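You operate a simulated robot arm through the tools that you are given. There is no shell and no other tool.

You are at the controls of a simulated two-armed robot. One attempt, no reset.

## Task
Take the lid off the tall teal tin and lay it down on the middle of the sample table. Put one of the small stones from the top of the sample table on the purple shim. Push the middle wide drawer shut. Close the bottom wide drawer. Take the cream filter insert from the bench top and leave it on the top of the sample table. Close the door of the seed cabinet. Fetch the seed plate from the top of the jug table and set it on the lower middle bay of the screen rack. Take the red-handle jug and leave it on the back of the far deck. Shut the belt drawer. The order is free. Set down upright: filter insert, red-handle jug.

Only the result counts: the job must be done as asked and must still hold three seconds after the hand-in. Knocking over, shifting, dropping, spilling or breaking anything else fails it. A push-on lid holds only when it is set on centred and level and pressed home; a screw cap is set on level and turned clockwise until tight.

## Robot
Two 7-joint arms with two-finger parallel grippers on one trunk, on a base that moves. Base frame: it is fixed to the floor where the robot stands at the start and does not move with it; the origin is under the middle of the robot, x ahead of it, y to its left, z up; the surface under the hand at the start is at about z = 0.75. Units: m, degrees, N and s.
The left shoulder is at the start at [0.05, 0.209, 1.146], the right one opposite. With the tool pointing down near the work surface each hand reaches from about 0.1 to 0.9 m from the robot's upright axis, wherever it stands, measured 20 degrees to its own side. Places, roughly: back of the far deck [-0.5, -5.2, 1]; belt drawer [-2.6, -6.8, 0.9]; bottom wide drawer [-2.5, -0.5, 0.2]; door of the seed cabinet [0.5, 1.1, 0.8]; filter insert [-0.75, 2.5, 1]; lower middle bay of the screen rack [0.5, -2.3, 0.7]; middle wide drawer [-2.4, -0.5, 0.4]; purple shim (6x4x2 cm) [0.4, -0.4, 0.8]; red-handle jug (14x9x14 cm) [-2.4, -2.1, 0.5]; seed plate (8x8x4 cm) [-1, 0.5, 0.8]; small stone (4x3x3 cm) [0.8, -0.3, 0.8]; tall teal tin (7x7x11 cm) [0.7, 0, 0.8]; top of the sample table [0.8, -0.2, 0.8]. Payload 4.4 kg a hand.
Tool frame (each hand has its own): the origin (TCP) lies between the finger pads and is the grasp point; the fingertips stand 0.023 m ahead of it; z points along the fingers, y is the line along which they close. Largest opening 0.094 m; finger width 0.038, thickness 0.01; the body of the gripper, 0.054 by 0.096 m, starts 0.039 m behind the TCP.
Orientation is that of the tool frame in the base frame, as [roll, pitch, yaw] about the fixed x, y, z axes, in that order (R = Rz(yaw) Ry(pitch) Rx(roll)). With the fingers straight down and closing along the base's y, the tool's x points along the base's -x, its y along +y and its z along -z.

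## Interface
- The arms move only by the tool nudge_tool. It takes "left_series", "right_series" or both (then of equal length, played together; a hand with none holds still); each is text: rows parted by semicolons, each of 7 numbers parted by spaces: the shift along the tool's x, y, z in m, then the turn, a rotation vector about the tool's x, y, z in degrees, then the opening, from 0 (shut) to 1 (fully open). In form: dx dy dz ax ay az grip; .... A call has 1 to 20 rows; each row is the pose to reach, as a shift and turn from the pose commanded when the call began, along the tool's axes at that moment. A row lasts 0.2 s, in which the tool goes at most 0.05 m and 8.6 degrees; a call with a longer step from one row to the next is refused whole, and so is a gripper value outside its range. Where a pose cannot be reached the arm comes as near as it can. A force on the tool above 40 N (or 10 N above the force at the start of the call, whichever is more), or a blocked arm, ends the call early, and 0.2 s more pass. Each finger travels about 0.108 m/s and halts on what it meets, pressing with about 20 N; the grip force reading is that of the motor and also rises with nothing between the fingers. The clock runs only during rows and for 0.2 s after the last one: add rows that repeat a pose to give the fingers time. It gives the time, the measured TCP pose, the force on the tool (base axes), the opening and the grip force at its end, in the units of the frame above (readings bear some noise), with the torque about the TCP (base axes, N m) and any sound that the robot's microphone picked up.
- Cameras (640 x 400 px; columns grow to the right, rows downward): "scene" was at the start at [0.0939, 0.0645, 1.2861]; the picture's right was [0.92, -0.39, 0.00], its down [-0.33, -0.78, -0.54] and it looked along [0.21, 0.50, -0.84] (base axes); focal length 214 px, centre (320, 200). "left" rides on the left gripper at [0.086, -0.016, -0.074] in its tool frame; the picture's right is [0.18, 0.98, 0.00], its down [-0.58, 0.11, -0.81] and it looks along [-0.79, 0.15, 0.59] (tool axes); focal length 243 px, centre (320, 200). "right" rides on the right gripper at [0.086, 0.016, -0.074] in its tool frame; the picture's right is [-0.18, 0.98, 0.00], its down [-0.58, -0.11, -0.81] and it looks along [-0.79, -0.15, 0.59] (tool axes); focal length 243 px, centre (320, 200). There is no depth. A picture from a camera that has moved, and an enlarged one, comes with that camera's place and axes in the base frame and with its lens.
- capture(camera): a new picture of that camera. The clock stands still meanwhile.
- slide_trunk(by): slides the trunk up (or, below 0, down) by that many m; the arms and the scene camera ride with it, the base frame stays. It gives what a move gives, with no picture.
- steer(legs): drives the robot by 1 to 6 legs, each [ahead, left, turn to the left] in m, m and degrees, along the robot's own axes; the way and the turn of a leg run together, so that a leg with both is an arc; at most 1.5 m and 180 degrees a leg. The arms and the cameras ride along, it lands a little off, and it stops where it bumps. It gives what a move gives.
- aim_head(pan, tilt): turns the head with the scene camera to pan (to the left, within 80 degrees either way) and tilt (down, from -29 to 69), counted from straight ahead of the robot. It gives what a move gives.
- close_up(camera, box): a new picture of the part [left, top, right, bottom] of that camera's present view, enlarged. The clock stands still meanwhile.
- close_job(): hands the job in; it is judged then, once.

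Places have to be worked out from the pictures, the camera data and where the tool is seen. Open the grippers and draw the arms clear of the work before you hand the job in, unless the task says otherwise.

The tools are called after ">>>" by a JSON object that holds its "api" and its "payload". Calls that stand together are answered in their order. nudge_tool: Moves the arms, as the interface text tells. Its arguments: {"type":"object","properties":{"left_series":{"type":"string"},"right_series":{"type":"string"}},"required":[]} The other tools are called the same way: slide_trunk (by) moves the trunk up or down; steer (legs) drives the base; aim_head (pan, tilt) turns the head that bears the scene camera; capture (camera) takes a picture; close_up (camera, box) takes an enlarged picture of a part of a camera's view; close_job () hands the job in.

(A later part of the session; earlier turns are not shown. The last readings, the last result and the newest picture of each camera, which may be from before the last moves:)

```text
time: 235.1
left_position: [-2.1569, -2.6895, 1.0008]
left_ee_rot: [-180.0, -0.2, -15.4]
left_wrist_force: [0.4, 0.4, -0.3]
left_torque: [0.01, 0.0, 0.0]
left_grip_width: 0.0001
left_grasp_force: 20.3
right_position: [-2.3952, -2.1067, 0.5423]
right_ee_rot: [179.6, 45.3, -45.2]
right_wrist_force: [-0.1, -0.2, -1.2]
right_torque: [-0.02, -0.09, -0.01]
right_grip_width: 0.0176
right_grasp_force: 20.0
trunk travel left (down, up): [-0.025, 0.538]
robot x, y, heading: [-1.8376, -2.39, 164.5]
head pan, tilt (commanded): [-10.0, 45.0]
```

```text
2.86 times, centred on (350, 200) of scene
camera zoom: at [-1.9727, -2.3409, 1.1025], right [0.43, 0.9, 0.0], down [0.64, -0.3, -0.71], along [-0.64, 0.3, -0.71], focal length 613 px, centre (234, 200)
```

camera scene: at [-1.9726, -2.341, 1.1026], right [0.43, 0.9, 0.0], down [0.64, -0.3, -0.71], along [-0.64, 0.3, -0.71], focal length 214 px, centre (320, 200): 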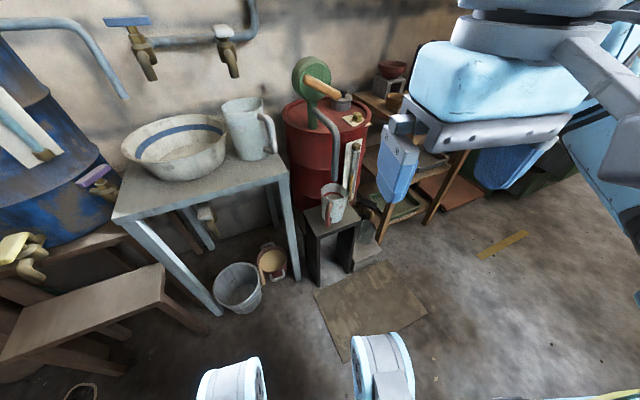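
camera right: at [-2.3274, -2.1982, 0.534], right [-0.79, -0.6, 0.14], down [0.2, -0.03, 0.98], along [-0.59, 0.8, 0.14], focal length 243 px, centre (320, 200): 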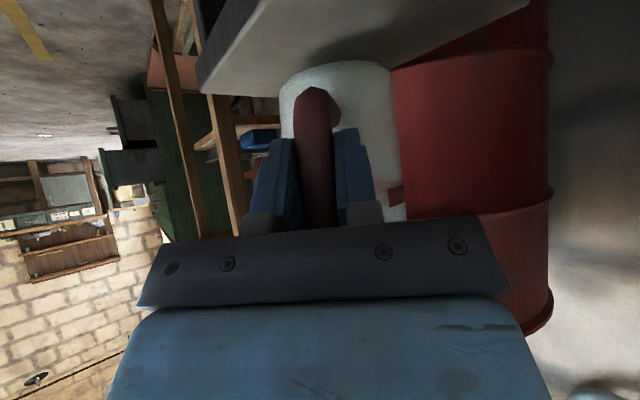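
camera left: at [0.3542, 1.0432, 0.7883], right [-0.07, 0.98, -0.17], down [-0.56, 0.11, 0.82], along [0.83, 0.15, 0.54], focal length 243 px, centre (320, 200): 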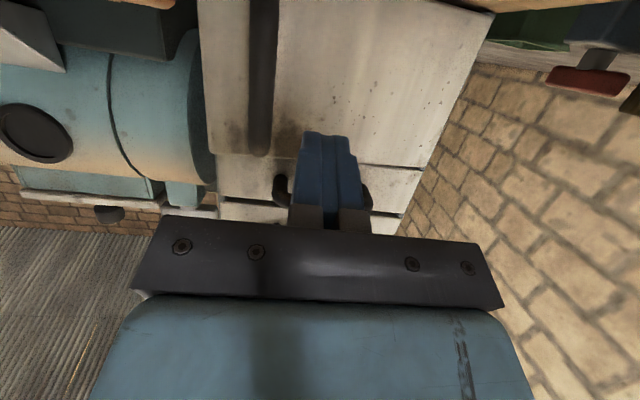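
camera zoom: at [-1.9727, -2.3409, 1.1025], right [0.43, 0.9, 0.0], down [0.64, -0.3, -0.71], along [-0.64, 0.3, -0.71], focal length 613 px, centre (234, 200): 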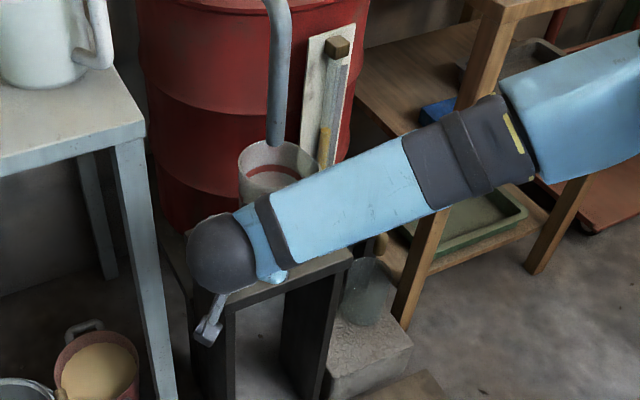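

The jug is light and hangs without tilting. I'll pull it straight out towards the robot, below the pipe end, before raising it.

>>> {"api": "nudge_tool", "payload": {"right_series": "0.0229 -0.0077 -0.0231 0 0 0 0; 0.0457 -0.0153 -0.0462 0 0 0 0; 0.0686 -0.023 -0.0694 0 0 0 0; 0.0915 -0.0307 -0.0925 0 0 0 0; 0.1143 -0.0383 -0.1156 0 0 0 0; 0.1372 -0.046 -0.1387 0 0 0 0; 0.1372 -0.046 -0.1387 0 0 0 0"}}

>>> {"api": "capture", "payload": {"camera": "right"}}

>>> {"api": "capture", "payload": {"camera": "scene"}}

```text
time: 236.7
left_position: [-2.1574, -2.6885, 0.9998]
left_ee_rot: [179.9, -0.3, -15.4]
left_wrist_force: [0.0, 0.8, -0.5]
left_torque: [0.04, 0.01, -0.01]
left_grip_width: 0.0
left_grasp_force: 20.1
right_position: [-2.2248, -2.2119, 0.5422]
right_ee_rot: [179.6, 45.2, -45.2]
right_wrist_force: [1.1, -0.4, -0.9]
right_torque: [-0.05, -0.06, 0.03]
right_grip_width: 0.0177
right_grasp_force: 20.2
trunk travel left (down, up): [-0.025, 0.538]
robot x, y, heading: [-1.8348, -2.3933, 164.6]
head pan, tilt (commanded): [-10.0, 45.0]
```

```text
taken
camera right: at [-2.1573, -2.3026, 0.5337], right [-0.79, -0.6, 0.14], down [0.2, -0.03, 0.98], along [-0.59, 0.8, 0.14], focal length 243 px, centre (320, 200)
```

right: 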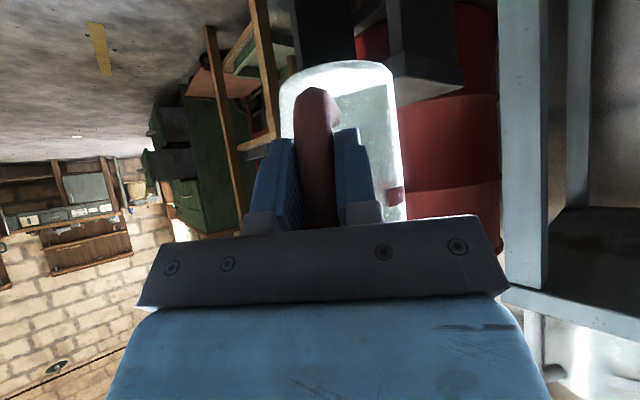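

```text
taken
camera scene: at [-1.9727, -2.3409, 1.1025], right [0.43, 0.9, 0.0], down [0.64, -0.3, -0.71], along [-0.64, 0.3, -0.71], focal length 214 px, centre (320, 200)
```

scene: 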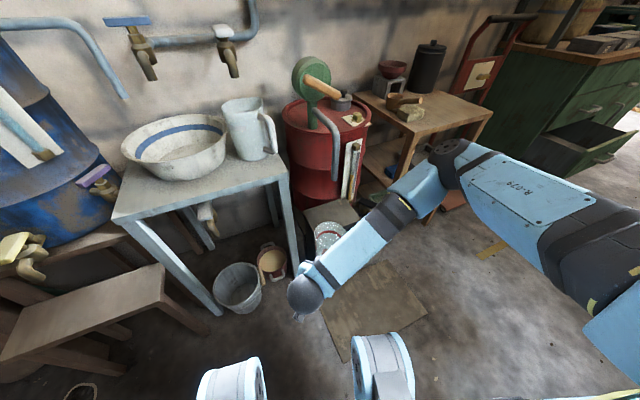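

The jug is clear of the pipe and stool. I'll raise the trunk with the jug held level and then look south towards the far deck.

>>> {"api": "slide_trunk", "payload": {"by": 0.3}}

>>> {"api": "capture", "payload": {"camera": "right"}}

>>> {"api": "aim_head", "payload": {"pan": 75, "tilt": 15}}

>>> {"api": "capture", "payload": {"camera": "scene"}}

```text
time: 239.7
left_position: [-2.1586, -2.6887, 1.3008]
left_ee_rot: [179.9, -0.2, -15.3]
left_wrist_force: [0.2, -0.2, -0.6]
left_torque: [-0.03, 0.01, 0.0]
left_grip_width: 0.0
left_grasp_force: 19.6
right_position: [-2.2258, -2.2116, 0.8419]
right_ee_rot: [179.6, 45.2, -45.2]
right_wrist_force: [-0.7, -0.1, -0.9]
right_torque: [-0.04, -0.06, -0.01]
right_grip_width: 0.0175
right_grasp_force: 20.0
trunk travel left (down, up): [-0.325, 0.238]
robot x, y, heading: [-1.8311, -2.3919, 164.5]
head pan, tilt (commanded): [-10.0, 45.0]
```

```text
taken
camera right: at [-2.1576, -2.3027, 0.8336], right [-0.79, -0.6, 0.14], down [0.2, -0.03, 0.98], along [-0.59, 0.8, 0.14], focal length 243 px, centre (320, 200)
```

right: 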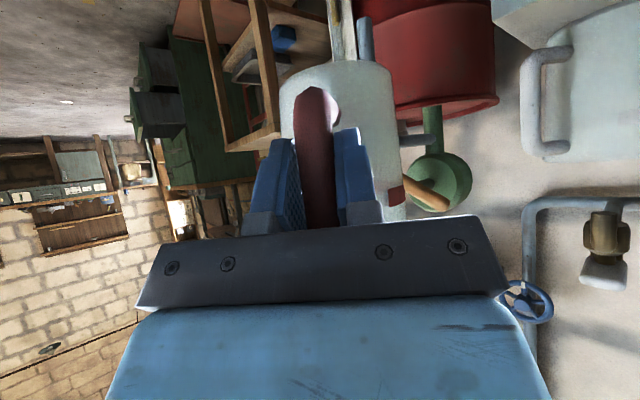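

```text
time: 241.3
left_position: [-2.1563, -2.6886, 1.3003]
left_ee_rot: [-179.9, -0.2, -15.4]
left_wrist_force: [-0.2, 0.7, 0.3]
left_torque: [-0.03, 0.02, 0.01]
left_grip_width: 0.0
left_grasp_force: 20.3
right_position: [-2.2258, -2.2111, 0.8424]
right_ee_rot: [179.7, 45.2, -45.2]
right_wrist_force: [0.3, 0.4, -0.9]
right_torque: [-0.04, -0.05, 0.01]
right_grip_width: 0.0175
right_grasp_force: 19.6
trunk travel left (down, up): [-0.325, 0.238]
robot x, y, heading: [-1.8332, -2.3947, 164.8]
head pan, tilt (commanded): [75.0, 15.0]
```

```text
taken
camera scene: at [-1.9465, -2.4563, 1.4493], right [-0.86, 0.51, 0.0], down [0.13, 0.22, -0.97], along [-0.49, -0.83, -0.26], focal length 214 px, centre (320, 200)
```

scene: 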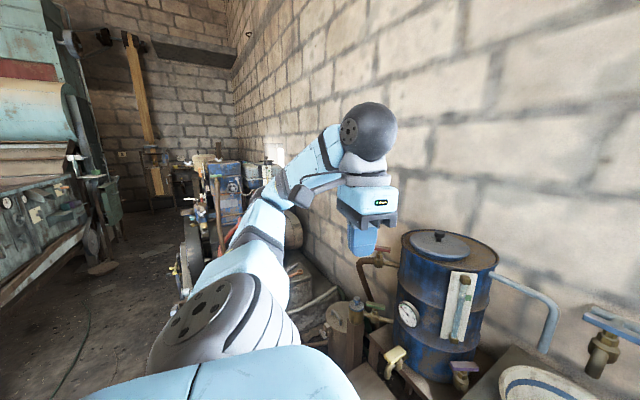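

The aisle south runs between the teal machine and the engines by the wall. I'll back away from the furniture and turn south to look for the far deck.

>>> {"api": "steer", "payload": {"legs": [[-0.35, 0, 0], [0, 0, 105]]}}

>>> {"api": "aim_head", "payload": {"pan": 15, "tilt": 15}}

>>> {"api": "capture", "payload": {"camera": "scene"}}

>>> {"api": "capture", "payload": {"camera": "right"}}

```text
time: 247.9
left_position: [-1.1304, -2.7474, 1.3002]
left_ee_rot: [180.0, -0.2, 86.4]
left_wrist_force: [0.0, 0.2, -0.5]
left_torque: [0.04, -0.01, 0.02]
left_grip_width: 0.0
left_grasp_force: 20.3
right_position: [-1.5827, -2.9117, 0.8416]
right_ee_rot: [179.7, 45.2, 56.6]
right_wrist_force: [0.4, 0.0, -0.7]
right_torque: [0.06, -0.02, -0.01]
right_grip_width: 0.0175
right_grasp_force: 20.0
trunk travel left (down, up): [-0.325, 0.238]
robot x, y, heading: [-1.482, -2.4929, -93.4]
head pan, tilt (commanded): [75.0, 15.0]
```

```text
time: 249.2
left_position: [-1.1292, -2.7474, 1.3006]
left_ee_rot: [-179.9, -0.2, 86.5]
left_wrist_force: [-0.2, -0.5, 0.0]
left_torque: [0.0, 0.01, -0.03]
left_grip_width: 0.0
left_grasp_force: 20.4
right_position: [-1.5829, -2.9113, 0.8423]
right_ee_rot: [179.7, 45.2, 56.7]
right_wrist_force: [-0.3, -0.8, -0.4]
right_torque: [0.06, 0.0, 0.03]
right_grip_width: 0.0177
right_grasp_force: 20.1
trunk travel left (down, up): [-0.325, 0.238]
robot x, y, heading: [-1.4839, -2.4921, -93.6]
head pan, tilt (commanded): [15.0, 15.0]
```

```text
taken
camera scene: at [-1.4705, -2.6497, 1.4493], right [-0.98, -0.2, 0.0], down [-0.05, 0.25, -0.97], along [0.19, -0.95, -0.26], focal length 214 px, centre (320, 200)
```

scene: 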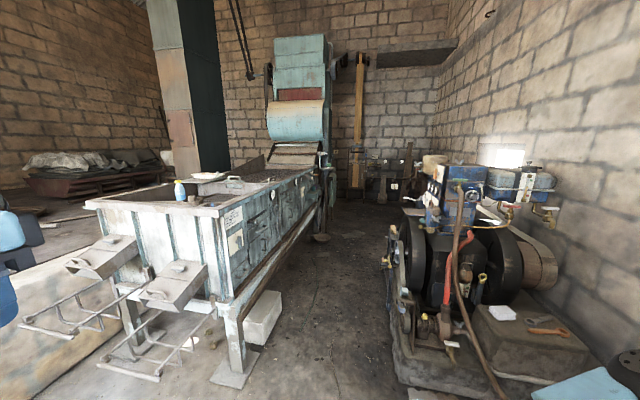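

```text
taken
camera right: at [-1.5083, -2.8245, 0.8337], right [0.75, -0.64, 0.14], down [-0.01, 0.2, 0.98], along [-0.66, -0.74, 0.14], focal length 243 px, centre (320, 200)
```

right: 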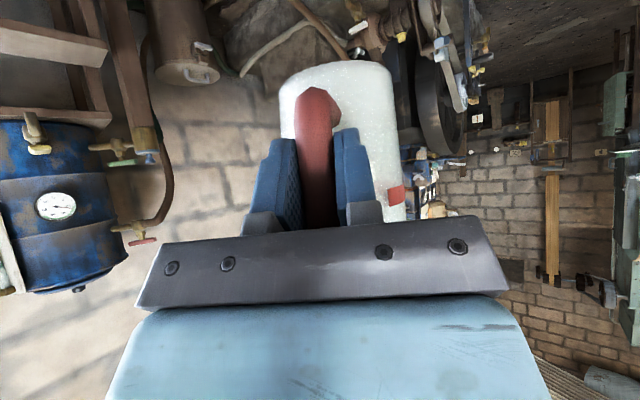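

The white and teal machine has a long deck; [-0.5, -5.2, 1] projects near pixel (285, 180). I'll zoom in there.

>>> {"api": "close_up", "payload": {"camera": "scene", "box": [130, 120, 370, 270]}}

```text
2.67 times, centred on (250, 195) of scene
camera zoom: at [-1.4705, -2.6497, 1.4493], right [-0.98, -0.2, 0.0], down [-0.05, 0.25, -0.97], along [0.19, -0.95, -0.26], focal length 572 px, centre (507, 213)
```

zoom: 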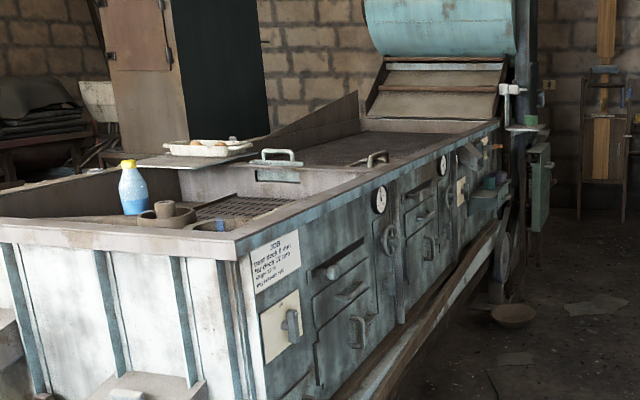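

The deck's west side runs along x about -0.6 from y -3.9 to -6.5, and the aisle centre is near x -1.27. I'll drive down the aisle in two legs and check.

>>> {"api": "steer", "payload": {"legs": [[0, 0, 3.6], [0, 0.2, 0], [1.2, 0, 0]]}}

>>> {"api": "aim_head", "payload": {"pan": 20, "tilt": 25}}

>>> {"api": "capture", "payload": {"camera": "scene"}}

```text
time: 257.6
left_position: [-0.9248, -3.903, 1.3007]
left_ee_rot: [-179.9, -0.1, 89.2]
left_wrist_force: [0.2, 0.0, -0.6]
left_torque: [-0.01, -0.02, 0.04]
left_grip_width: 0.0001
left_grasp_force: 20.2
right_position: [-1.3698, -4.0894, 0.842]
right_ee_rot: [179.6, 45.2, 59.4]
right_wrist_force: [1.1, -0.3, -1.1]
right_torque: [0.08, 0.0, 0.01]
right_grip_width: 0.0172
right_grasp_force: 19.9
trunk travel left (down, up): [-0.325, 0.238]
robot x, y, heading: [-1.2906, -3.6633, -90.8]
head pan, tilt (commanded): [15.0, 15.0]
```

```text
time: 258.3
left_position: [-0.9259, -3.9034, 1.2997]
left_ee_rot: [180.0, -0.1, 89.2]
left_wrist_force: [0.8, 0.3, 0.0]
left_torque: [0.03, 0.01, -0.03]
left_grip_width: 0.0002
left_grasp_force: 19.1
right_position: [-1.3703, -4.0894, 0.8419]
right_ee_rot: [179.6, 45.2, 59.4]
right_wrist_force: [0.5, -0.7, -1.5]
right_torque: [0.05, -0.01, -0.01]
right_grip_width: 0.0177
right_grasp_force: 19.5
trunk travel left (down, up): [-0.325, 0.238]
robot x, y, heading: [-1.2951, -3.664, -90.5]
head pan, tilt (commanded): [20.0, 25.0]
```

```text
taken
camera scene: at [-1.2636, -3.8186, 1.4331], right [-0.94, -0.33, 0.0], down [-0.14, 0.4, -0.91], along [0.3, -0.86, -0.42], focal length 214 px, centre (320, 200)
```

scene: 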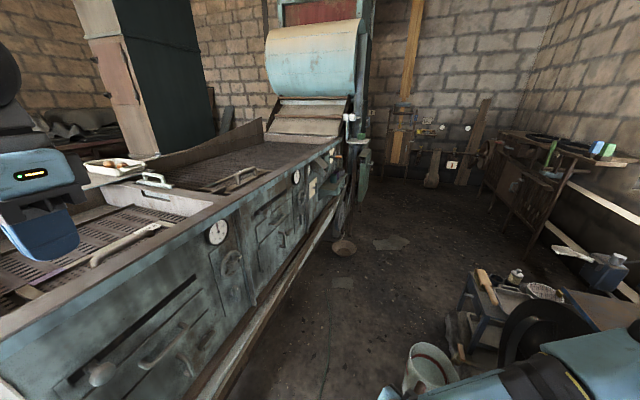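

I'm alongside the deck. I'll zoom in on the far deck and the floor ahead before going further.

>>> {"api": "close_up", "payload": {"camera": "scene", "box": [130, 80, 360, 230]}}

>>> {"api": "close_up", "payload": {"camera": "scene", "box": [280, 180, 480, 310]}}

>>> {"api": "close_up", "payload": {"camera": "scene", "box": [460, 110, 640, 260]}}

```text
2.67 times, centred on (245, 155) of scene
camera zoom: at [-1.2636, -3.8186, 1.4331], right [-0.94, -0.33, 0.0], down [-0.14, 0.4, -0.91], along [0.3, -0.86, -0.42], focal length 572 px, centre (520, 320)
```

zoom: 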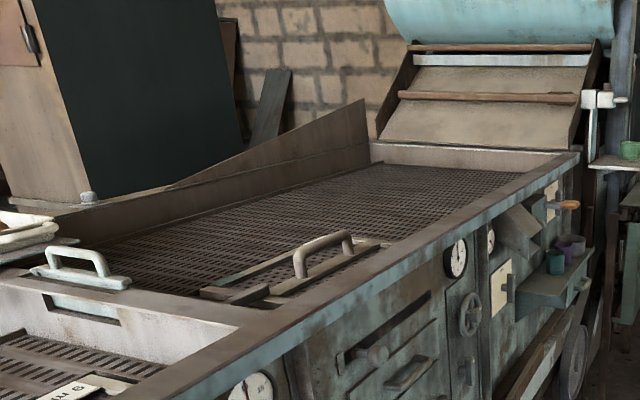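

```text
3.08 times, centred on (380, 245) of scene
camera zoom: at [-1.2636, -3.8186, 1.4331], right [-0.94, -0.33, 0.0], down [-0.14, 0.4, -0.91], along [0.3, -0.86, -0.42], focal length 660 px, centre (135, 62)
```

zoom: 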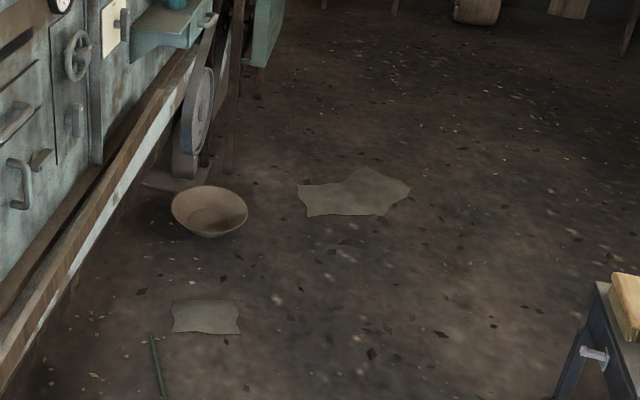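

```text
2.67 times, centred on (550, 185) of scene
camera zoom: at [-1.2636, -3.8186, 1.4331], right [-0.94, -0.33, 0.0], down [-0.14, 0.4, -0.91], along [0.3, -0.86, -0.42], focal length 572 px, centre (-293, 240)
```

zoom: 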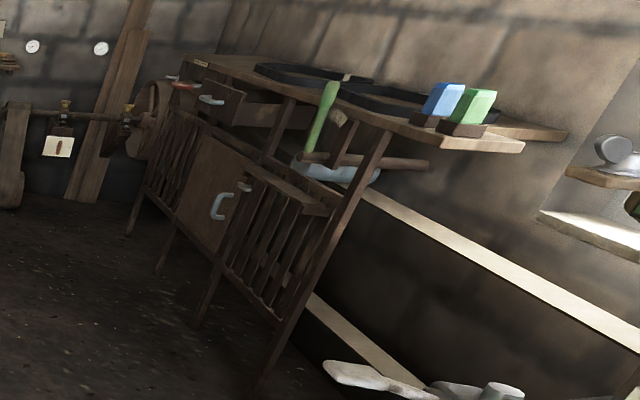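

The far deck is the mesh section south of the divider, with a scraper lying on its near part. I'll drive to about (-1.15, -4.75) and turn east to face it.

>>> {"api": "steer", "payload": {"legs": [[1.1, 0, 0]]}}

>>> {"api": "aim_head", "payload": {"pan": 70, "tilt": 30}}

>>> {"api": "capture", "payload": {"camera": "scene"}}

```text
time: 263.8
left_position: [-0.9297, -4.9673, 1.3]
left_ee_rot: [-179.9, -0.3, 89.9]
left_wrist_force: [1.0, -0.4, -0.1]
left_torque: [0.02, 0.02, 0.0]
left_grip_width: 0.0001
left_grasp_force: 19.9
right_position: [-1.3726, -5.1582, 0.8424]
right_ee_rot: [179.6, 45.2, 60.1]
right_wrist_force: [-0.4, 0.3, -1.2]
right_torque: [0.07, -0.03, 0.01]
right_grip_width: 0.0178
right_grasp_force: 19.9
trunk travel left (down, up): [-0.325, 0.238]
robot x, y, heading: [-1.3011, -4.7331, -90.0]
head pan, tilt (commanded): [20.0, 25.0]
```

```text
time: 265.0
left_position: [-0.9299, -4.9683, 1.2997]
left_ee_rot: [-180.0, -0.2, 90.0]
left_wrist_force: [0.0, 0.8, -0.2]
left_torque: [-0.01, -0.02, 0.01]
left_grip_width: 0.0
left_grasp_force: 20.2
right_position: [-1.3723, -5.1592, 0.8411]
right_ee_rot: [179.6, 45.2, 60.1]
right_wrist_force: [-0.3, 0.2, -1.0]
right_torque: [0.06, -0.04, 0.0]
right_grip_width: 0.0178
right_grasp_force: 20.1
trunk travel left (down, up): [-0.325, 0.238]
robot x, y, heading: [-1.3007, -4.7356, -89.8]
head pan, tilt (commanded): [70.0, 30.0]
```

```text
taken
camera scene: at [-1.2156, -4.8312, 1.4251], right [-0.34, -0.94, 0.0], down [-0.47, 0.17, -0.87], along [0.81, -0.3, -0.5], focal length 214 px, centre (320, 200)
```

scene: 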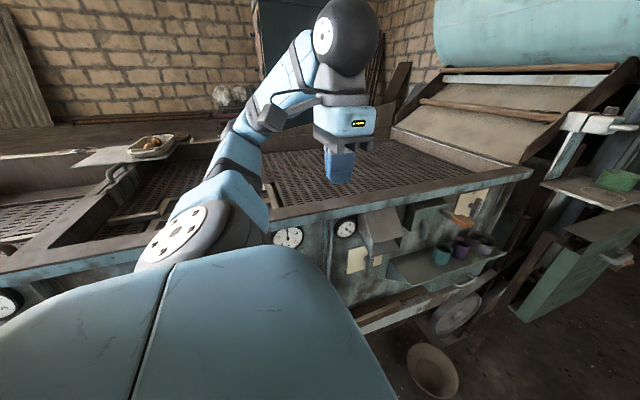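

Triangulation puts the deck's west rim at x about -0.75 and z about 1.095, closer and higher than I thought. I must raise the jug well above that before turning, so I'll lift the arm by 0.3 m and the trunk by 0.15 m.

>>> {"api": "nudge_tool", "payload": {"right_series": "-0.0305 0 -0.0301 0 0 0 0; -0.0609 0 -0.0603 0 0 0 0; -0.0914 0 -0.0904 0 0 0 0; -0.1219 0 -0.1206 0 0 0 0; -0.1524 0 -0.1507 0 0 0 0; -0.1828 0 -0.1809 0 0 0 0; -0.2133 0 -0.211 0 0 0 0; -0.2133 0 -0.211 0 0 0 0"}}

>>> {"api": "slide_trunk", "payload": {"by": 0.15}}

>>> {"api": "capture", "payload": {"camera": "right"}}

```text
time: 266.8
left_position: [-0.9304, -4.9678, 1.3009]
left_ee_rot: [180.0, -0.3, 89.9]
left_wrist_force: [0.2, -0.2, -0.3]
left_torque: [0.0, -0.01, 0.0]
left_grip_width: 0.0
left_grasp_force: 20.4
right_position: [-1.3761, -5.161, 1.1399]
right_ee_rot: [179.6, 45.1, 60.0]
right_wrist_force: [-0.2, -1.6, -0.4]
right_torque: [0.11, -0.07, -0.01]
right_grip_width: 0.0177
right_grasp_force: 19.9
trunk travel left (down, up): [-0.325, 0.238]
robot x, y, heading: [-1.2979, -4.735, -89.9]
head pan, tilt (commanded): [70.0, 30.0]
```

```text
time: 268.5
left_position: [-0.9301, -4.9679, 1.4506]
left_ee_rot: [179.9, -0.2, 89.9]
left_wrist_force: [0.1, -0.4, 0.6]
left_torque: [0.01, 0.0, 0.0]
left_grip_width: 0.0001
left_grasp_force: 20.1
right_position: [-1.3762, -5.1606, 1.2891]
right_ee_rot: [179.6, 45.2, 60.1]
right_wrist_force: [0.3, 0.5, -1.4]
right_torque: [0.03, -0.03, 0.02]
right_grip_width: 0.0178
right_grasp_force: 20.2
trunk travel left (down, up): [-0.475, 0.088]
robot x, y, heading: [-1.3013, -4.7342, -90.1]
head pan, tilt (commanded): [70.0, 30.0]
```

```text
taken
camera right: at [-1.3074, -5.0689, 1.2805], right [0.79, -0.6, 0.14], down [-0.02, 0.2, 0.98], along [-0.61, -0.78, 0.14], focal length 243 px, centre (320, 200)
```

right: 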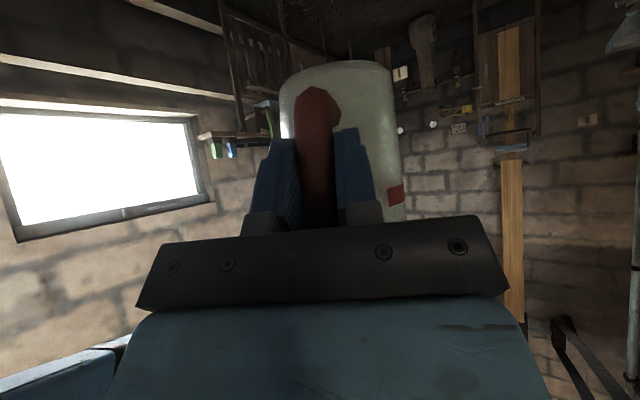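

The jug is held steady with its bottom near z 1.19. I'll turn left to face the deck.

>>> {"api": "steer", "payload": {"legs": [[0, 0, 90]]}}

>>> {"api": "aim_head", "payload": {"pan": -25, "tilt": 35}}

>>> {"api": "capture", "payload": {"camera": "scene"}}

>>> {"api": "capture", "payload": {"camera": "right"}}

```text
time: 272.6
left_position: [-1.0405, -4.3804, 1.4508]
left_ee_rot: [-180.0, -0.3, 176.1]
left_wrist_force: [-0.5, 0.1, -0.1]
left_torque: [0.0, 0.03, 0.01]
left_grip_width: 0.0
left_grasp_force: 19.8
right_position: [-0.8774, -4.8379, 1.2897]
right_ee_rot: [179.6, 45.2, 146.1]
right_wrist_force: [-1.0, 0.3, -1.3]
right_torque: [0.08, 0.05, 0.0]
right_grip_width: 0.0175
right_grasp_force: 19.9
trunk travel left (down, up): [-0.475, 0.088]
robot x, y, heading: [-1.3025, -4.7389, -4.0]
head pan, tilt (commanded): [70.0, 30.0]
```

```text
time: 274.3
left_position: [-1.0401, -4.3803, 1.4494]
left_ee_rot: [-180.0, -0.2, 176.0]
left_wrist_force: [-0.5, 0.0, 0.0]
left_torque: [-0.02, 0.0, 0.0]
left_grip_width: 0.0
left_grasp_force: 20.2
right_position: [-0.8781, -4.8391, 1.2893]
right_ee_rot: [179.6, 45.3, 146.1]
right_wrist_force: [-0.6, -0.1, -1.4]
right_torque: [0.01, 0.07, -0.03]
right_grip_width: 0.0177
right_grasp_force: 19.4
trunk travel left (down, up): [-0.475, 0.088]
robot x, y, heading: [-1.3027, -4.7362, -3.7]
head pan, tilt (commanded): [-25.0, 35.0]
```

```text
taken
camera scene: at [-1.1561, -4.78, 1.5673], right [-0.48, -0.87, 0.0], down [-0.5, 0.28, -0.82], along [0.72, -0.4, -0.57], focal length 214 px, centre (320, 200)
```

scene: 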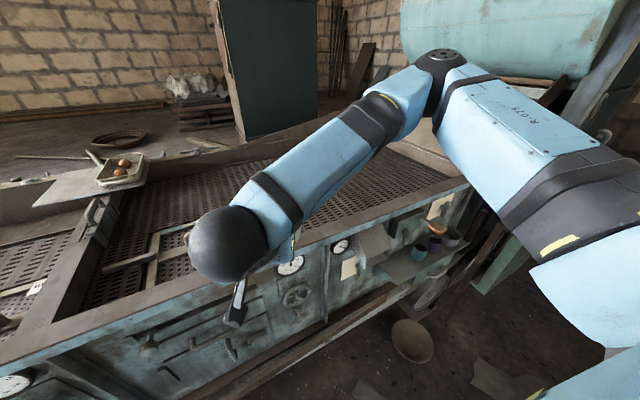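

```text
taken
camera right: at [-0.9659, -4.7613, 1.2806], right [0.65, 0.75, 0.14], down [-0.2, -0.01, 0.98], along [0.73, -0.67, 0.14], focal length 243 px, centre (320, 200)
```

right: 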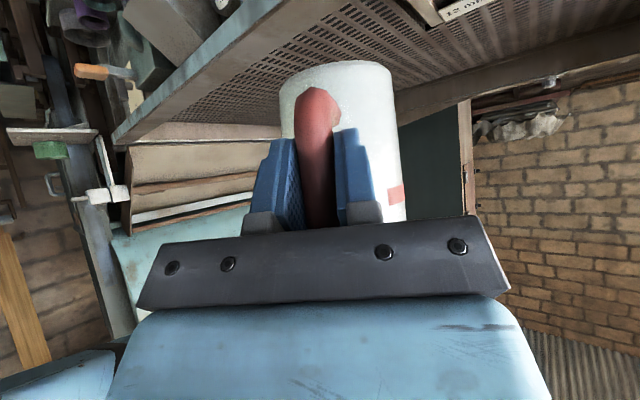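

I want an unobstructed look at the far deck, so I'll use the left wrist camera, which is above the deck's west side.

>>> {"api": "capture", "payload": {"camera": "left"}}

>>> {"api": "close_up", "payload": {"camera": "scene", "box": [0, 100, 300, 330]}}

```text
taken
camera left: at [-1.1276, -4.3906, 1.5259], right [-0.11, 0.99, 0.0], down [0.59, 0.07, 0.8], along [0.8, 0.09, -0.59], focal length 243 px, centre (320, 200)
```

left: 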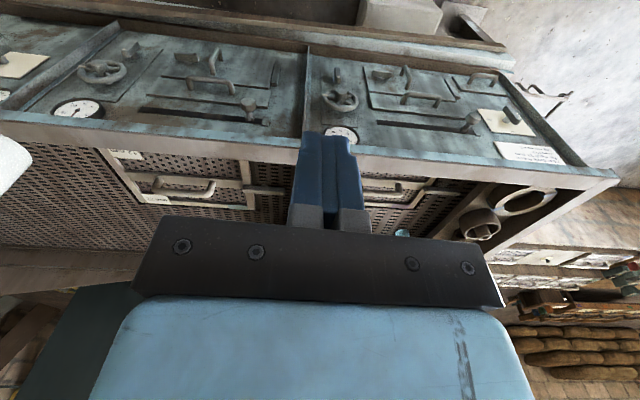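

```text
1.74 times, centred on (150, 215) of scene
camera zoom: at [-1.1561, -4.78, 1.5673], right [-0.48, -0.87, 0.0], down [-0.5, 0.28, -0.82], along [0.72, -0.4, -0.57], focal length 373 px, centre (616, 174)
```

zoom: 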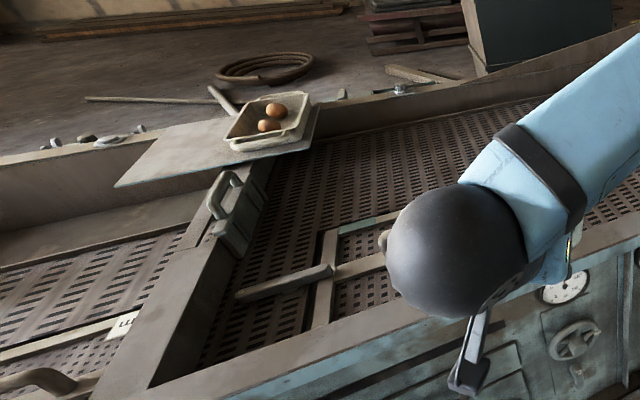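

Each deck carries a frame with handles near the rim; on the far deck it ends near y -4.97. The spot [-0.5, -5.2] is free mesh at about z 1.04. I'll straighten the heading and shift 0.25 m south so the jug can go there.

>>> {"api": "steer", "payload": {"legs": [[0, 0, 3.7], [0, -0.25, 0]]}}

>>> {"api": "aim_head", "payload": {"pan": -10, "tilt": 40}}

>>> {"api": "capture", "payload": {"camera": "scene"}}

>>> {"api": "capture", "payload": {"camera": "left"}}

```text
time: 277.5
left_position: [-1.0649, -4.6031, 1.4498]
left_ee_rot: [-180.0, -0.2, 179.5]
left_wrist_force: [-0.4, -0.7, 0.0]
left_torque: [0.01, 0.03, 0.0]
left_grip_width: 0.0
left_grasp_force: 19.8
right_position: [-0.8752, -5.0506, 1.2902]
right_ee_rot: [179.5, 45.3, 149.8]
right_wrist_force: [-0.7, -0.1, -0.3]
right_torque: [0.02, 0.03, 0.0]
right_grip_width: 0.0176
right_grasp_force: 20.1
trunk travel left (down, up): [-0.475, 0.088]
robot x, y, heading: [-1.2998, -4.9729, -0.2]
head pan, tilt (commanded): [-25.0, 35.0]
```

```text
time: 278.2
left_position: [-1.0649, -4.6052, 1.4511]
left_ee_rot: [179.8, -0.2, 179.4]
left_wrist_force: [-1.2, 0.5, 0.3]
left_torque: [-0.02, -0.01, 0.0]
left_grip_width: 0.0
left_grasp_force: 19.1
right_position: [-0.8743, -5.0513, 1.2905]
right_ee_rot: [179.6, 45.2, 149.5]
right_wrist_force: [-0.9, -0.7, -0.4]
right_torque: [0.0, 0.07, 0.0]
right_grip_width: 0.0174
right_grasp_force: 20.0
trunk travel left (down, up): [-0.475, 0.088]
robot x, y, heading: [-1.3052, -4.9716, -0.6]
head pan, tilt (commanded): [-10.0, 40.0]
```

```text
taken
camera scene: at [-1.151, -4.9879, 1.5598], right [-0.18, -0.98, 0.0], down [-0.63, 0.12, -0.77], along [0.75, -0.14, -0.64], focal length 214 px, centre (320, 200)
```

scene: 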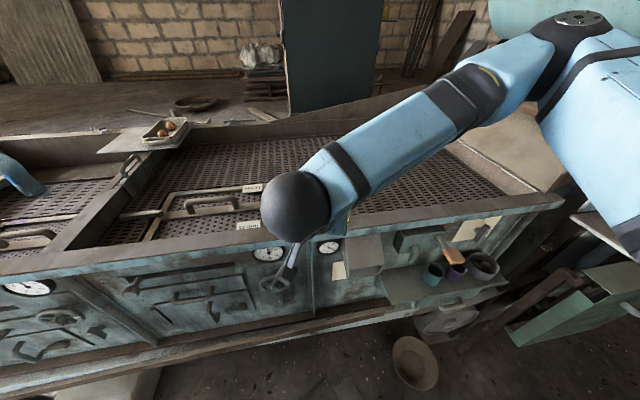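

```text
taken
camera left: at [-1.1504, -4.6198, 1.526], right [-0.17, 0.98, 0.0], down [0.59, 0.1, 0.8], along [0.79, 0.14, -0.59], focal length 243 px, centre (320, 200)
```

left: 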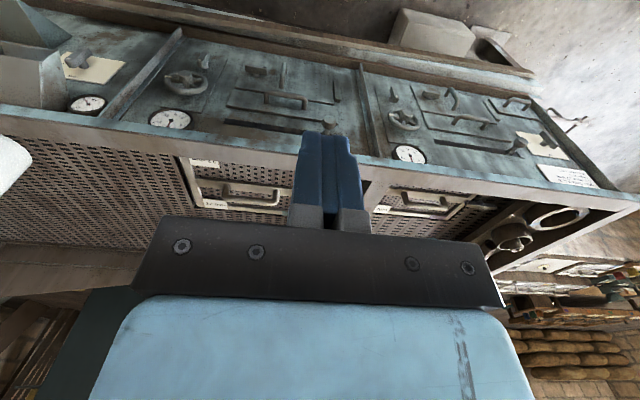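

The open mesh south of the screen frame is free around [-0.48, -5.22]. I'll carry the jug over there at its present height.

>>> {"api": "nudge_tool", "payload": {"right_series": "-0.0272 0.0059 0.0274 0 0 0 0; -0.0545 0.0118 0.0548 0 0 0 0; -0.0817 0.0176 0.0823 0 0 0 0; -0.1089 0.0235 0.1097 0 0 0 0; -0.1362 0.0294 0.1371 0 0 0 0; -0.1634 0.0353 0.1645 0 0 0 0; -0.1906 0.0411 0.192 0 0 0 0; -0.2179 0.047 0.2194 0 0 0 0; -0.2451 0.0529 0.2468 0 0 0 0; -0.2451 0.0529 0.2468 0 0 0 0"}}

>>> {"api": "capture", "payload": {"camera": "scene"}}

>>> {"api": "capture", "payload": {"camera": "right"}}

```text
time: 280.4
left_position: [-1.0648, -4.6041, 1.4508]
left_ee_rot: [-180.0, -0.2, 179.4]
left_wrist_force: [0.3, -0.4, -0.7]
left_torque: [0.0, -0.01, 0.01]
left_grip_width: 0.0
left_grasp_force: 19.8
right_position: [-0.5502, -5.1783, 1.2915]
right_ee_rot: [179.5, 45.2, 149.6]
right_wrist_force: [0.8, 0.6, -1.4]
right_torque: [0.01, 0.01, -0.02]
right_grip_width: 0.0175
right_grasp_force: 20.3
trunk travel left (down, up): [-0.475, 0.088]
robot x, y, heading: [-1.3009, -4.9696, -0.5]
head pan, tilt (commanded): [-10.0, 40.0]
```

```text
taken
camera scene: at [-1.1515, -4.9876, 1.5598], right [-0.18, -0.98, 0.0], down [-0.63, 0.12, -0.77], along [0.75, -0.14, -0.64], focal length 214 px, centre (320, 200)
```

scene: 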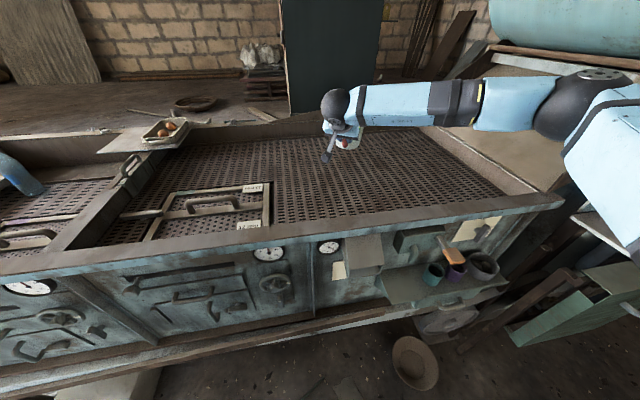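

```text
taken
camera right: at [-0.6414, -5.1064, 1.2828], right [0.6, 0.79, 0.14], down [-0.2, -0.02, 0.98], along [0.77, -0.62, 0.14], focal length 243 px, centre (320, 200)
```

right: 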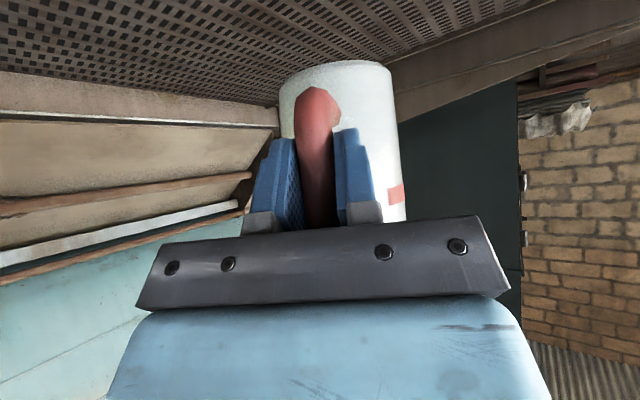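

With this clear view the deck mesh spans x -0.64 to 0.03 and y -5.96 to -4.35, so a centre of [-0.5, -5.2] means the back is the strip along the west rim. To keep the wrist camera off the rim while lowering, I'll yaw the hand 30° clockwise so the jug sits near [-0.51, -5.20].

>>> {"api": "nudge_tool", "payload": {"right_series": "0.0038 0.0065 -0.0038 3.55 0 3.52 0; 0.0076 0.0129 -0.0077 7.1 0 7.03 0; 0.0114 0.0194 -0.0115 10.65 0 10.55 0; 0.0152 0.0259 -0.0153 14.2 0 14.07 0; 0.019 0.0323 -0.0192 17.75 0 17.58 0; 0.0228 0.0388 -0.023 21.3 0 21.1 0; 0.0228 0.0388 -0.023 21.3 0 21.1 0"}}

>>> {"api": "capture", "payload": {"camera": "scene"}}

>>> {"api": "capture", "payload": {"camera": "right"}}

```text
time: 282.0
left_position: [-1.0646, -4.6042, 1.4499]
left_ee_rot: [179.9, -0.2, 179.4]
left_wrist_force: [1.5, -0.1, 0.2]
left_torque: [0.0, -0.01, -0.01]
left_grip_width: 0.0
left_grasp_force: 19.9
right_position: [-0.5572, -5.1298, 1.2896]
right_ee_rot: [179.8, 45.0, 119.7]
right_wrist_force: [-1.1, -0.1, -1.0]
right_torque: [0.04, 0.04, 0.06]
right_grip_width: 0.0176
right_grasp_force: 19.9
trunk travel left (down, up): [-0.475, 0.088]
robot x, y, heading: [-1.3028, -4.9731, -0.2]
head pan, tilt (commanded): [-10.0, 40.0]
```

```text
taken
camera scene: at [-1.151, -4.988, 1.5598], right [-0.18, -0.98, 0.0], down [-0.63, 0.12, -0.77], along [0.75, -0.14, -0.64], focal length 214 px, centre (320, 200)
```

scene: 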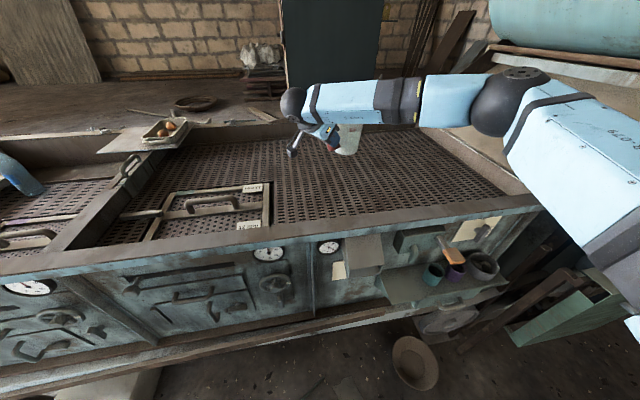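

```text
taken
camera right: at [-0.5999, -5.0225, 1.281], right [0.92, 0.38, 0.13], down [-0.18, 0.08, 0.98], along [0.36, -0.92, 0.14], focal length 243 px, centre (320, 200)
```

right: 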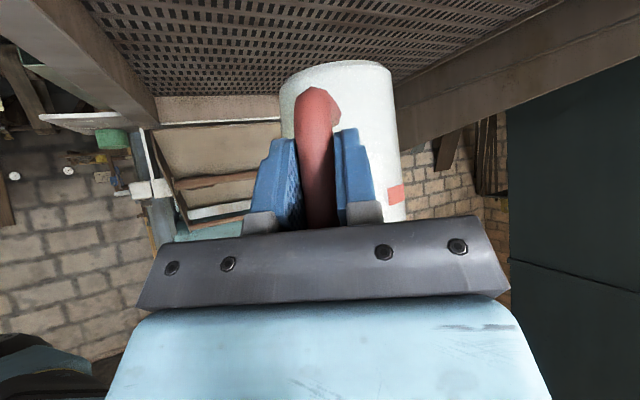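

I'll zoom in to verify the jug is upright before lowering.

>>> {"api": "close_up", "payload": {"camera": "scene", "box": [280, 80, 420, 200]}}

```text
3.33 times, centred on (350, 140) of scene
camera zoom: at [-1.151, -4.988, 1.5598], right [-0.18, -0.98, 0.0], down [-0.63, 0.12, -0.77], along [0.75, -0.14, -0.64], focal length 715 px, centre (220, 400)
```

zoom: 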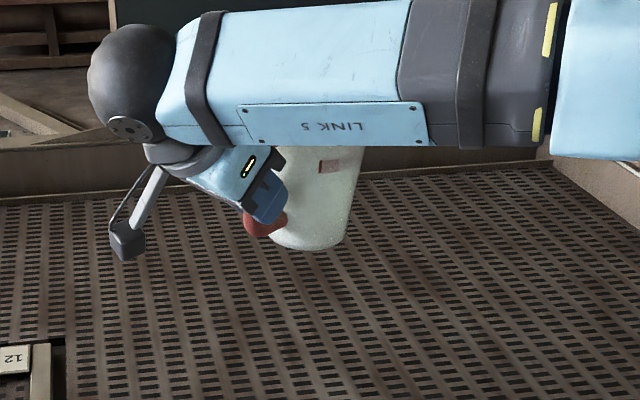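

The jug hangs upright over free mesh. I'll lower it 0.12 m and check.

>>> {"api": "nudge_tool", "payload": {"right_series": "0.0212 0 0.0212 0 0 0 0; 0.0424 0 0.0424 0 0 0 0; 0.0636 0 0.0636 0 0 0 0; 0.0778 0 0.0778 0 0 0 0; 0.0849 0 0.0849 0 0 0 0; 0.0849 0 0.0849 0 0 0 0"}}

>>> {"api": "close_up", "payload": {"camera": "scene", "box": [240, 100, 420, 250]}}

>>> {"api": "capture", "payload": {"camera": "right"}}

```text
time: 283.4
left_position: [-1.0648, -4.6048, 1.4504]
left_ee_rot: [-180.0, -0.1, 179.4]
left_wrist_force: [-0.1, -0.2, 0.1]
left_torque: [-0.02, -0.01, 0.0]
left_grip_width: 0.0002
left_grasp_force: 19.6
right_position: [-0.5566, -5.1305, 1.1697]
right_ee_rot: [179.7, 45.0, 119.8]
right_wrist_force: [-0.1, 0.7, -0.8]
right_torque: [0.07, 0.05, 0.01]
right_grip_width: 0.0175
right_grasp_force: 20.1
trunk travel left (down, up): [-0.475, 0.088]
robot x, y, heading: [-1.304, -4.974, -0.5]
head pan, tilt (commanded): [-10.0, 40.0]
```

```text
2.67 times, centred on (330, 175) of scene
camera zoom: at [-1.151, -4.9876, 1.5598], right [-0.18, -0.98, 0.0], down [-0.63, 0.12, -0.77], along [0.75, -0.14, -0.64], focal length 572 px, centre (293, 267)
```

zoom: 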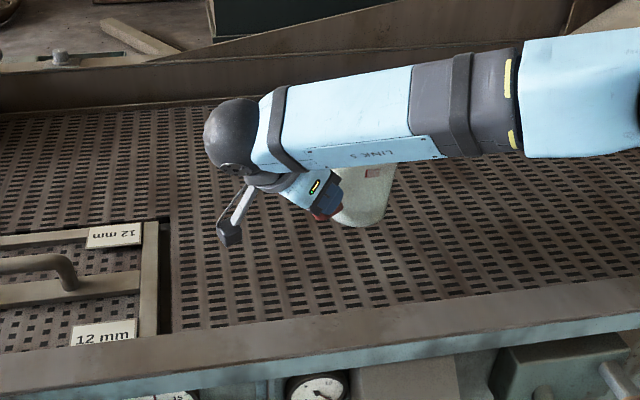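

```text
taken
camera right: at [-0.6007, -5.0239, 1.1605], right [0.92, 0.38, 0.13], down [-0.18, 0.08, 0.98], along [0.36, -0.92, 0.14], focal length 243 px, centre (320, 200)
```

right: 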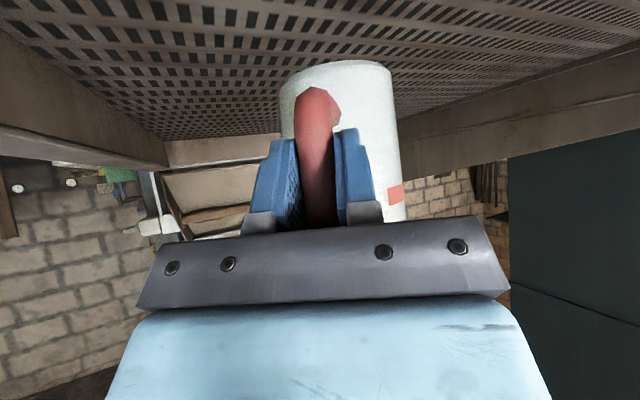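

The jug is close to the mesh. I'll lower in 5 mm steps and watch the force.

>>> {"api": "nudge_tool", "payload": {"right_series": "0.0035 0 0.0035 0 0 0 0; 0.0071 0 0.0071 0 0 0 0; 0.0106 0 0.0106 0 0 0 0; 0.0141 0 0.0141 0 0 0 0; 0.0141 0 0.0141 0 0 0 0"}}

>>> {"api": "close_up", "payload": {"camera": "scene", "box": [240, 100, 420, 250]}}

```text
time: 284.6
left_position: [-1.0639, -4.6043, 1.4502]
left_ee_rot: [179.9, -0.2, 179.4]
left_wrist_force: [-0.2, -0.2, 0.2]
left_torque: [0.04, 0.01, -0.02]
left_grip_width: 0.0001
left_grasp_force: 19.9
right_position: [-0.5562, -5.1306, 1.1489]
right_ee_rot: [179.7, 45.0, 119.7]
right_wrist_force: [-0.7, 0.5, -1.3]
right_torque: [0.1, 0.05, 0.0]
right_grip_width: 0.0174
right_grasp_force: 19.8
trunk travel left (down, up): [-0.475, 0.088]
robot x, y, heading: [-1.2993, -4.9721, -0.5]
head pan, tilt (commanded): [-10.0, 40.0]
```

```text
2.67 times, centred on (330, 175) of scene
camera zoom: at [-1.151, -4.9875, 1.5598], right [-0.18, -0.98, 0.0], down [-0.63, 0.12, -0.77], along [0.75, -0.14, -0.64], focal length 572 px, centre (293, 267)
```

zoom: 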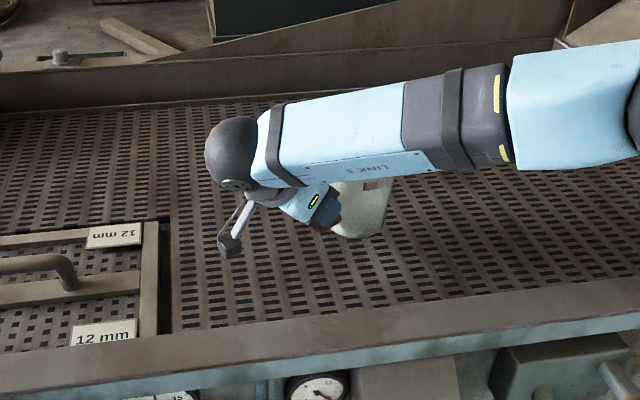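

No contact yet at TCP z 1.149, so I'll continue down.

>>> {"api": "nudge_tool", "payload": {"right_series": "0.0035 0 0.0035 0 0 0 0; 0.0071 0 0.0071 0 0 0 0; 0.0106 0 0.0106 0 0 0 0; 0.0141 0 0.0141 0 0 0 0; 0.0141 0 0.0141 0 0 0 0"}}

>>> {"api": "capture", "payload": {"camera": "right"}}

```text
time: 285.8
left_position: [-1.0644, -4.6031, 1.4508]
left_ee_rot: [180.0, -0.1, 179.5]
left_wrist_force: [-0.3, 1.0, 0.4]
left_torque: [0.03, -0.02, 0.01]
left_grip_width: 0.0
left_grasp_force: 20.4
right_position: [-0.5551, -5.1306, 1.1291]
right_ee_rot: [179.7, 45.0, 119.8]
right_wrist_force: [0.0, -0.8, -1.3]
right_torque: [0.07, 0.03, -0.01]
right_grip_width: 0.0177
right_grasp_force: 20.3
trunk travel left (down, up): [-0.475, 0.088]
robot x, y, heading: [-1.2997, -4.9717, -0.5]
head pan, tilt (commanded): [-10.0, 40.0]
```

```text
taken
camera right: at [-0.5991, -5.0225, 1.1207], right [0.92, 0.38, 0.13], down [-0.18, 0.08, 0.98], along [0.36, -0.92, 0.14], focal length 243 px, centre (320, 200)
```

right: 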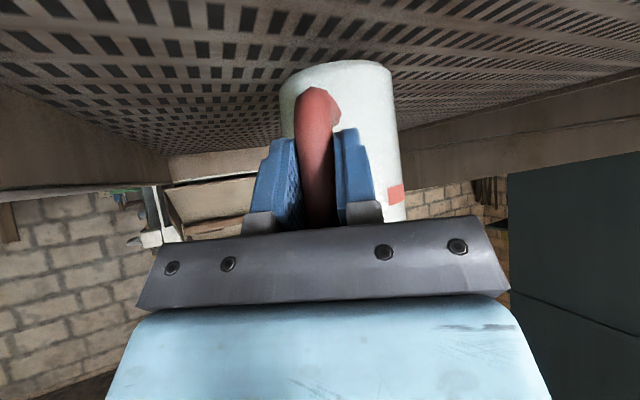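

Still no contact. The camera is inside the rim with room to spare, so I'll keep lowering.

>>> {"api": "nudge_tool", "payload": {"right_series": "0.0035 0 0.0035 0 0 0 0; 0.0071 0 0.0071 0 0 0 0; 0.0106 0 0.0106 0 0 0 0; 0.0141 0 0.0141 0 0 0 0; 0.0141 0 0.0141 0 0 0 0"}}

>>> {"api": "close_up", "payload": {"camera": "scene", "box": [240, 100, 420, 250]}}

```text
time: 287.0
left_position: [-1.0641, -4.6033, 1.4517]
left_ee_rot: [-180.0, -0.2, 179.5]
left_wrist_force: [-1.3, -0.3, 0.5]
left_torque: [0.0, 0.02, 0.03]
left_grip_width: 0.0
left_grasp_force: 20.0
right_position: [-0.5541, -5.1302, 1.1092]
right_ee_rot: [179.6, 44.9, 119.9]
right_wrist_force: [-0.1, -0.7, -1.1]
right_torque: [0.07, 0.04, -0.02]
right_grip_width: 0.0176
right_grasp_force: 20.6
trunk travel left (down, up): [-0.475, 0.088]
robot x, y, heading: [-1.2998, -4.9744, -0.5]
head pan, tilt (commanded): [-10.0, 40.0]
```

```text
2.67 times, centred on (330, 175) of scene
camera zoom: at [-1.151, -4.9875, 1.5598], right [-0.18, -0.98, 0.0], down [-0.63, 0.12, -0.77], along [0.75, -0.14, -0.64], focal length 572 px, centre (293, 267)
```

zoom: 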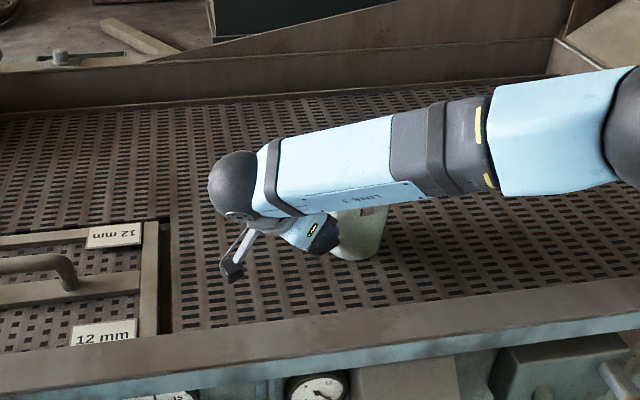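

I'll continue lowering in small steps, as there is still no contact force.

>>> {"api": "nudge_tool", "payload": {"right_series": "0.0028 0 0.0028 0 0 0 0; 0.0057 0 0.0057 0 0 0 0; 0.0085 0 0.0085 0 0 0 0; 0.0113 0 0.0113 0 0 0 0; 0.0141 0 0.0141 0 0 0 0; 0.0141 0 0.0141 0 0 0 0"}}

>>> {"api": "capture", "payload": {"camera": "right"}}

```text
time: 288.4
left_position: [-1.07, -4.6015, 1.4502]
left_ee_rot: [-179.9, 0.0, 179.5]
left_wrist_force: [0.6, 0.4, 0.6]
left_torque: [0.0, 0.01, -0.02]
left_grip_width: 0.0001
left_grasp_force: 19.8
right_position: [-0.558, -5.1272, 1.0947]
right_ee_rot: [179.3, 45.3, 119.7]
right_wrist_force: [-3.4, 8.6, 27.6]
right_torque: [-0.76, -0.69, 0.08]
right_grip_width: 0.0178
right_grasp_force: 20.2
trunk travel left (down, up): [-0.475, 0.088]
robot x, y, heading: [-1.2996, -4.9682, -0.4]
head pan, tilt (commanded): [-10.0, 40.0]
```

```text
taken
camera right: at [-0.6021, -5.0203, 1.0853], right [0.92, 0.38, 0.14], down [-0.18, 0.08, 0.98], along [0.36, -0.92, 0.15], focal length 243 px, centre (320, 200)
```

right: 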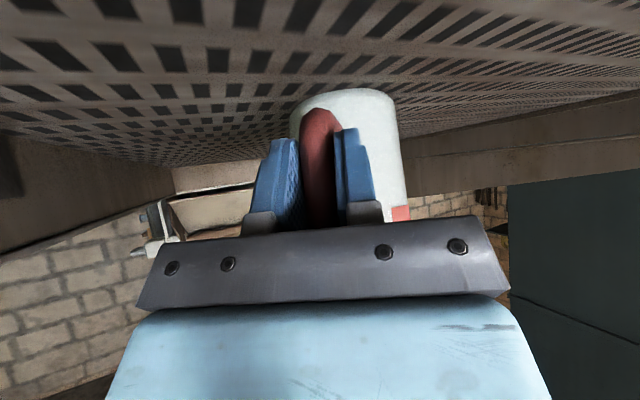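

Contact: the jug stands on the mesh and slipped slightly in the grip. I'll ease up a few millimetres to unload before opening.

>>> {"api": "nudge_tool", "payload": {"right_series": "-0.0014 0 -0.0014 0 0 0 0; -0.0028 0 -0.0028 0 0 0 0; -0.0028 0 -0.0028 0 0 0 0"}}

>>> {"api": "close_up", "payload": {"camera": "scene", "box": [240, 100, 420, 250]}}

```text
time: 289.2
left_position: [-1.0668, -4.6032, 1.4506]
left_ee_rot: [-179.9, -0.1, 179.4]
left_wrist_force: [0.0, 0.0, 0.0]
left_torque: [0.01, 0.04, -0.03]
left_grip_width: 0.0
left_grasp_force: 20.0
right_position: [-0.5571, -5.1299, 1.0942]
right_ee_rot: [179.7, 45.0, 119.7]
right_wrist_force: [-3.3, 3.7, 11.5]
right_torque: [-0.26, -0.16, -0.06]
right_grip_width: 0.0178
right_grasp_force: 20.0
trunk travel left (down, up): [-0.475, 0.088]
robot x, y, heading: [-1.3053, -4.9764, -0.5]
head pan, tilt (commanded): [-10.0, 40.0]
```

```text
2.67 times, centred on (330, 175) of scene
camera zoom: at [-1.1533, -4.9866, 1.5599], right [-0.18, -0.98, 0.0], down [-0.63, 0.12, -0.77], along [0.75, -0.14, -0.64], focal length 572 px, centre (293, 267)
```

zoom: 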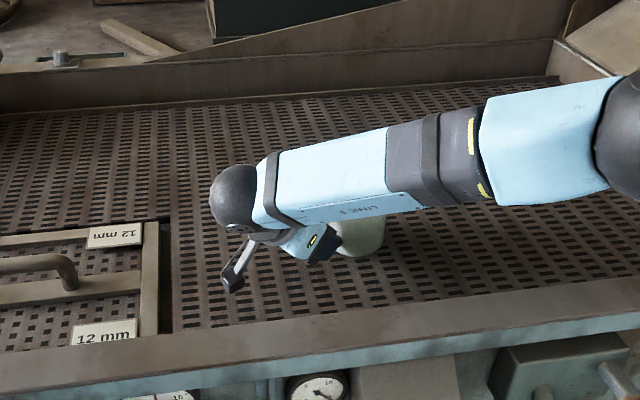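

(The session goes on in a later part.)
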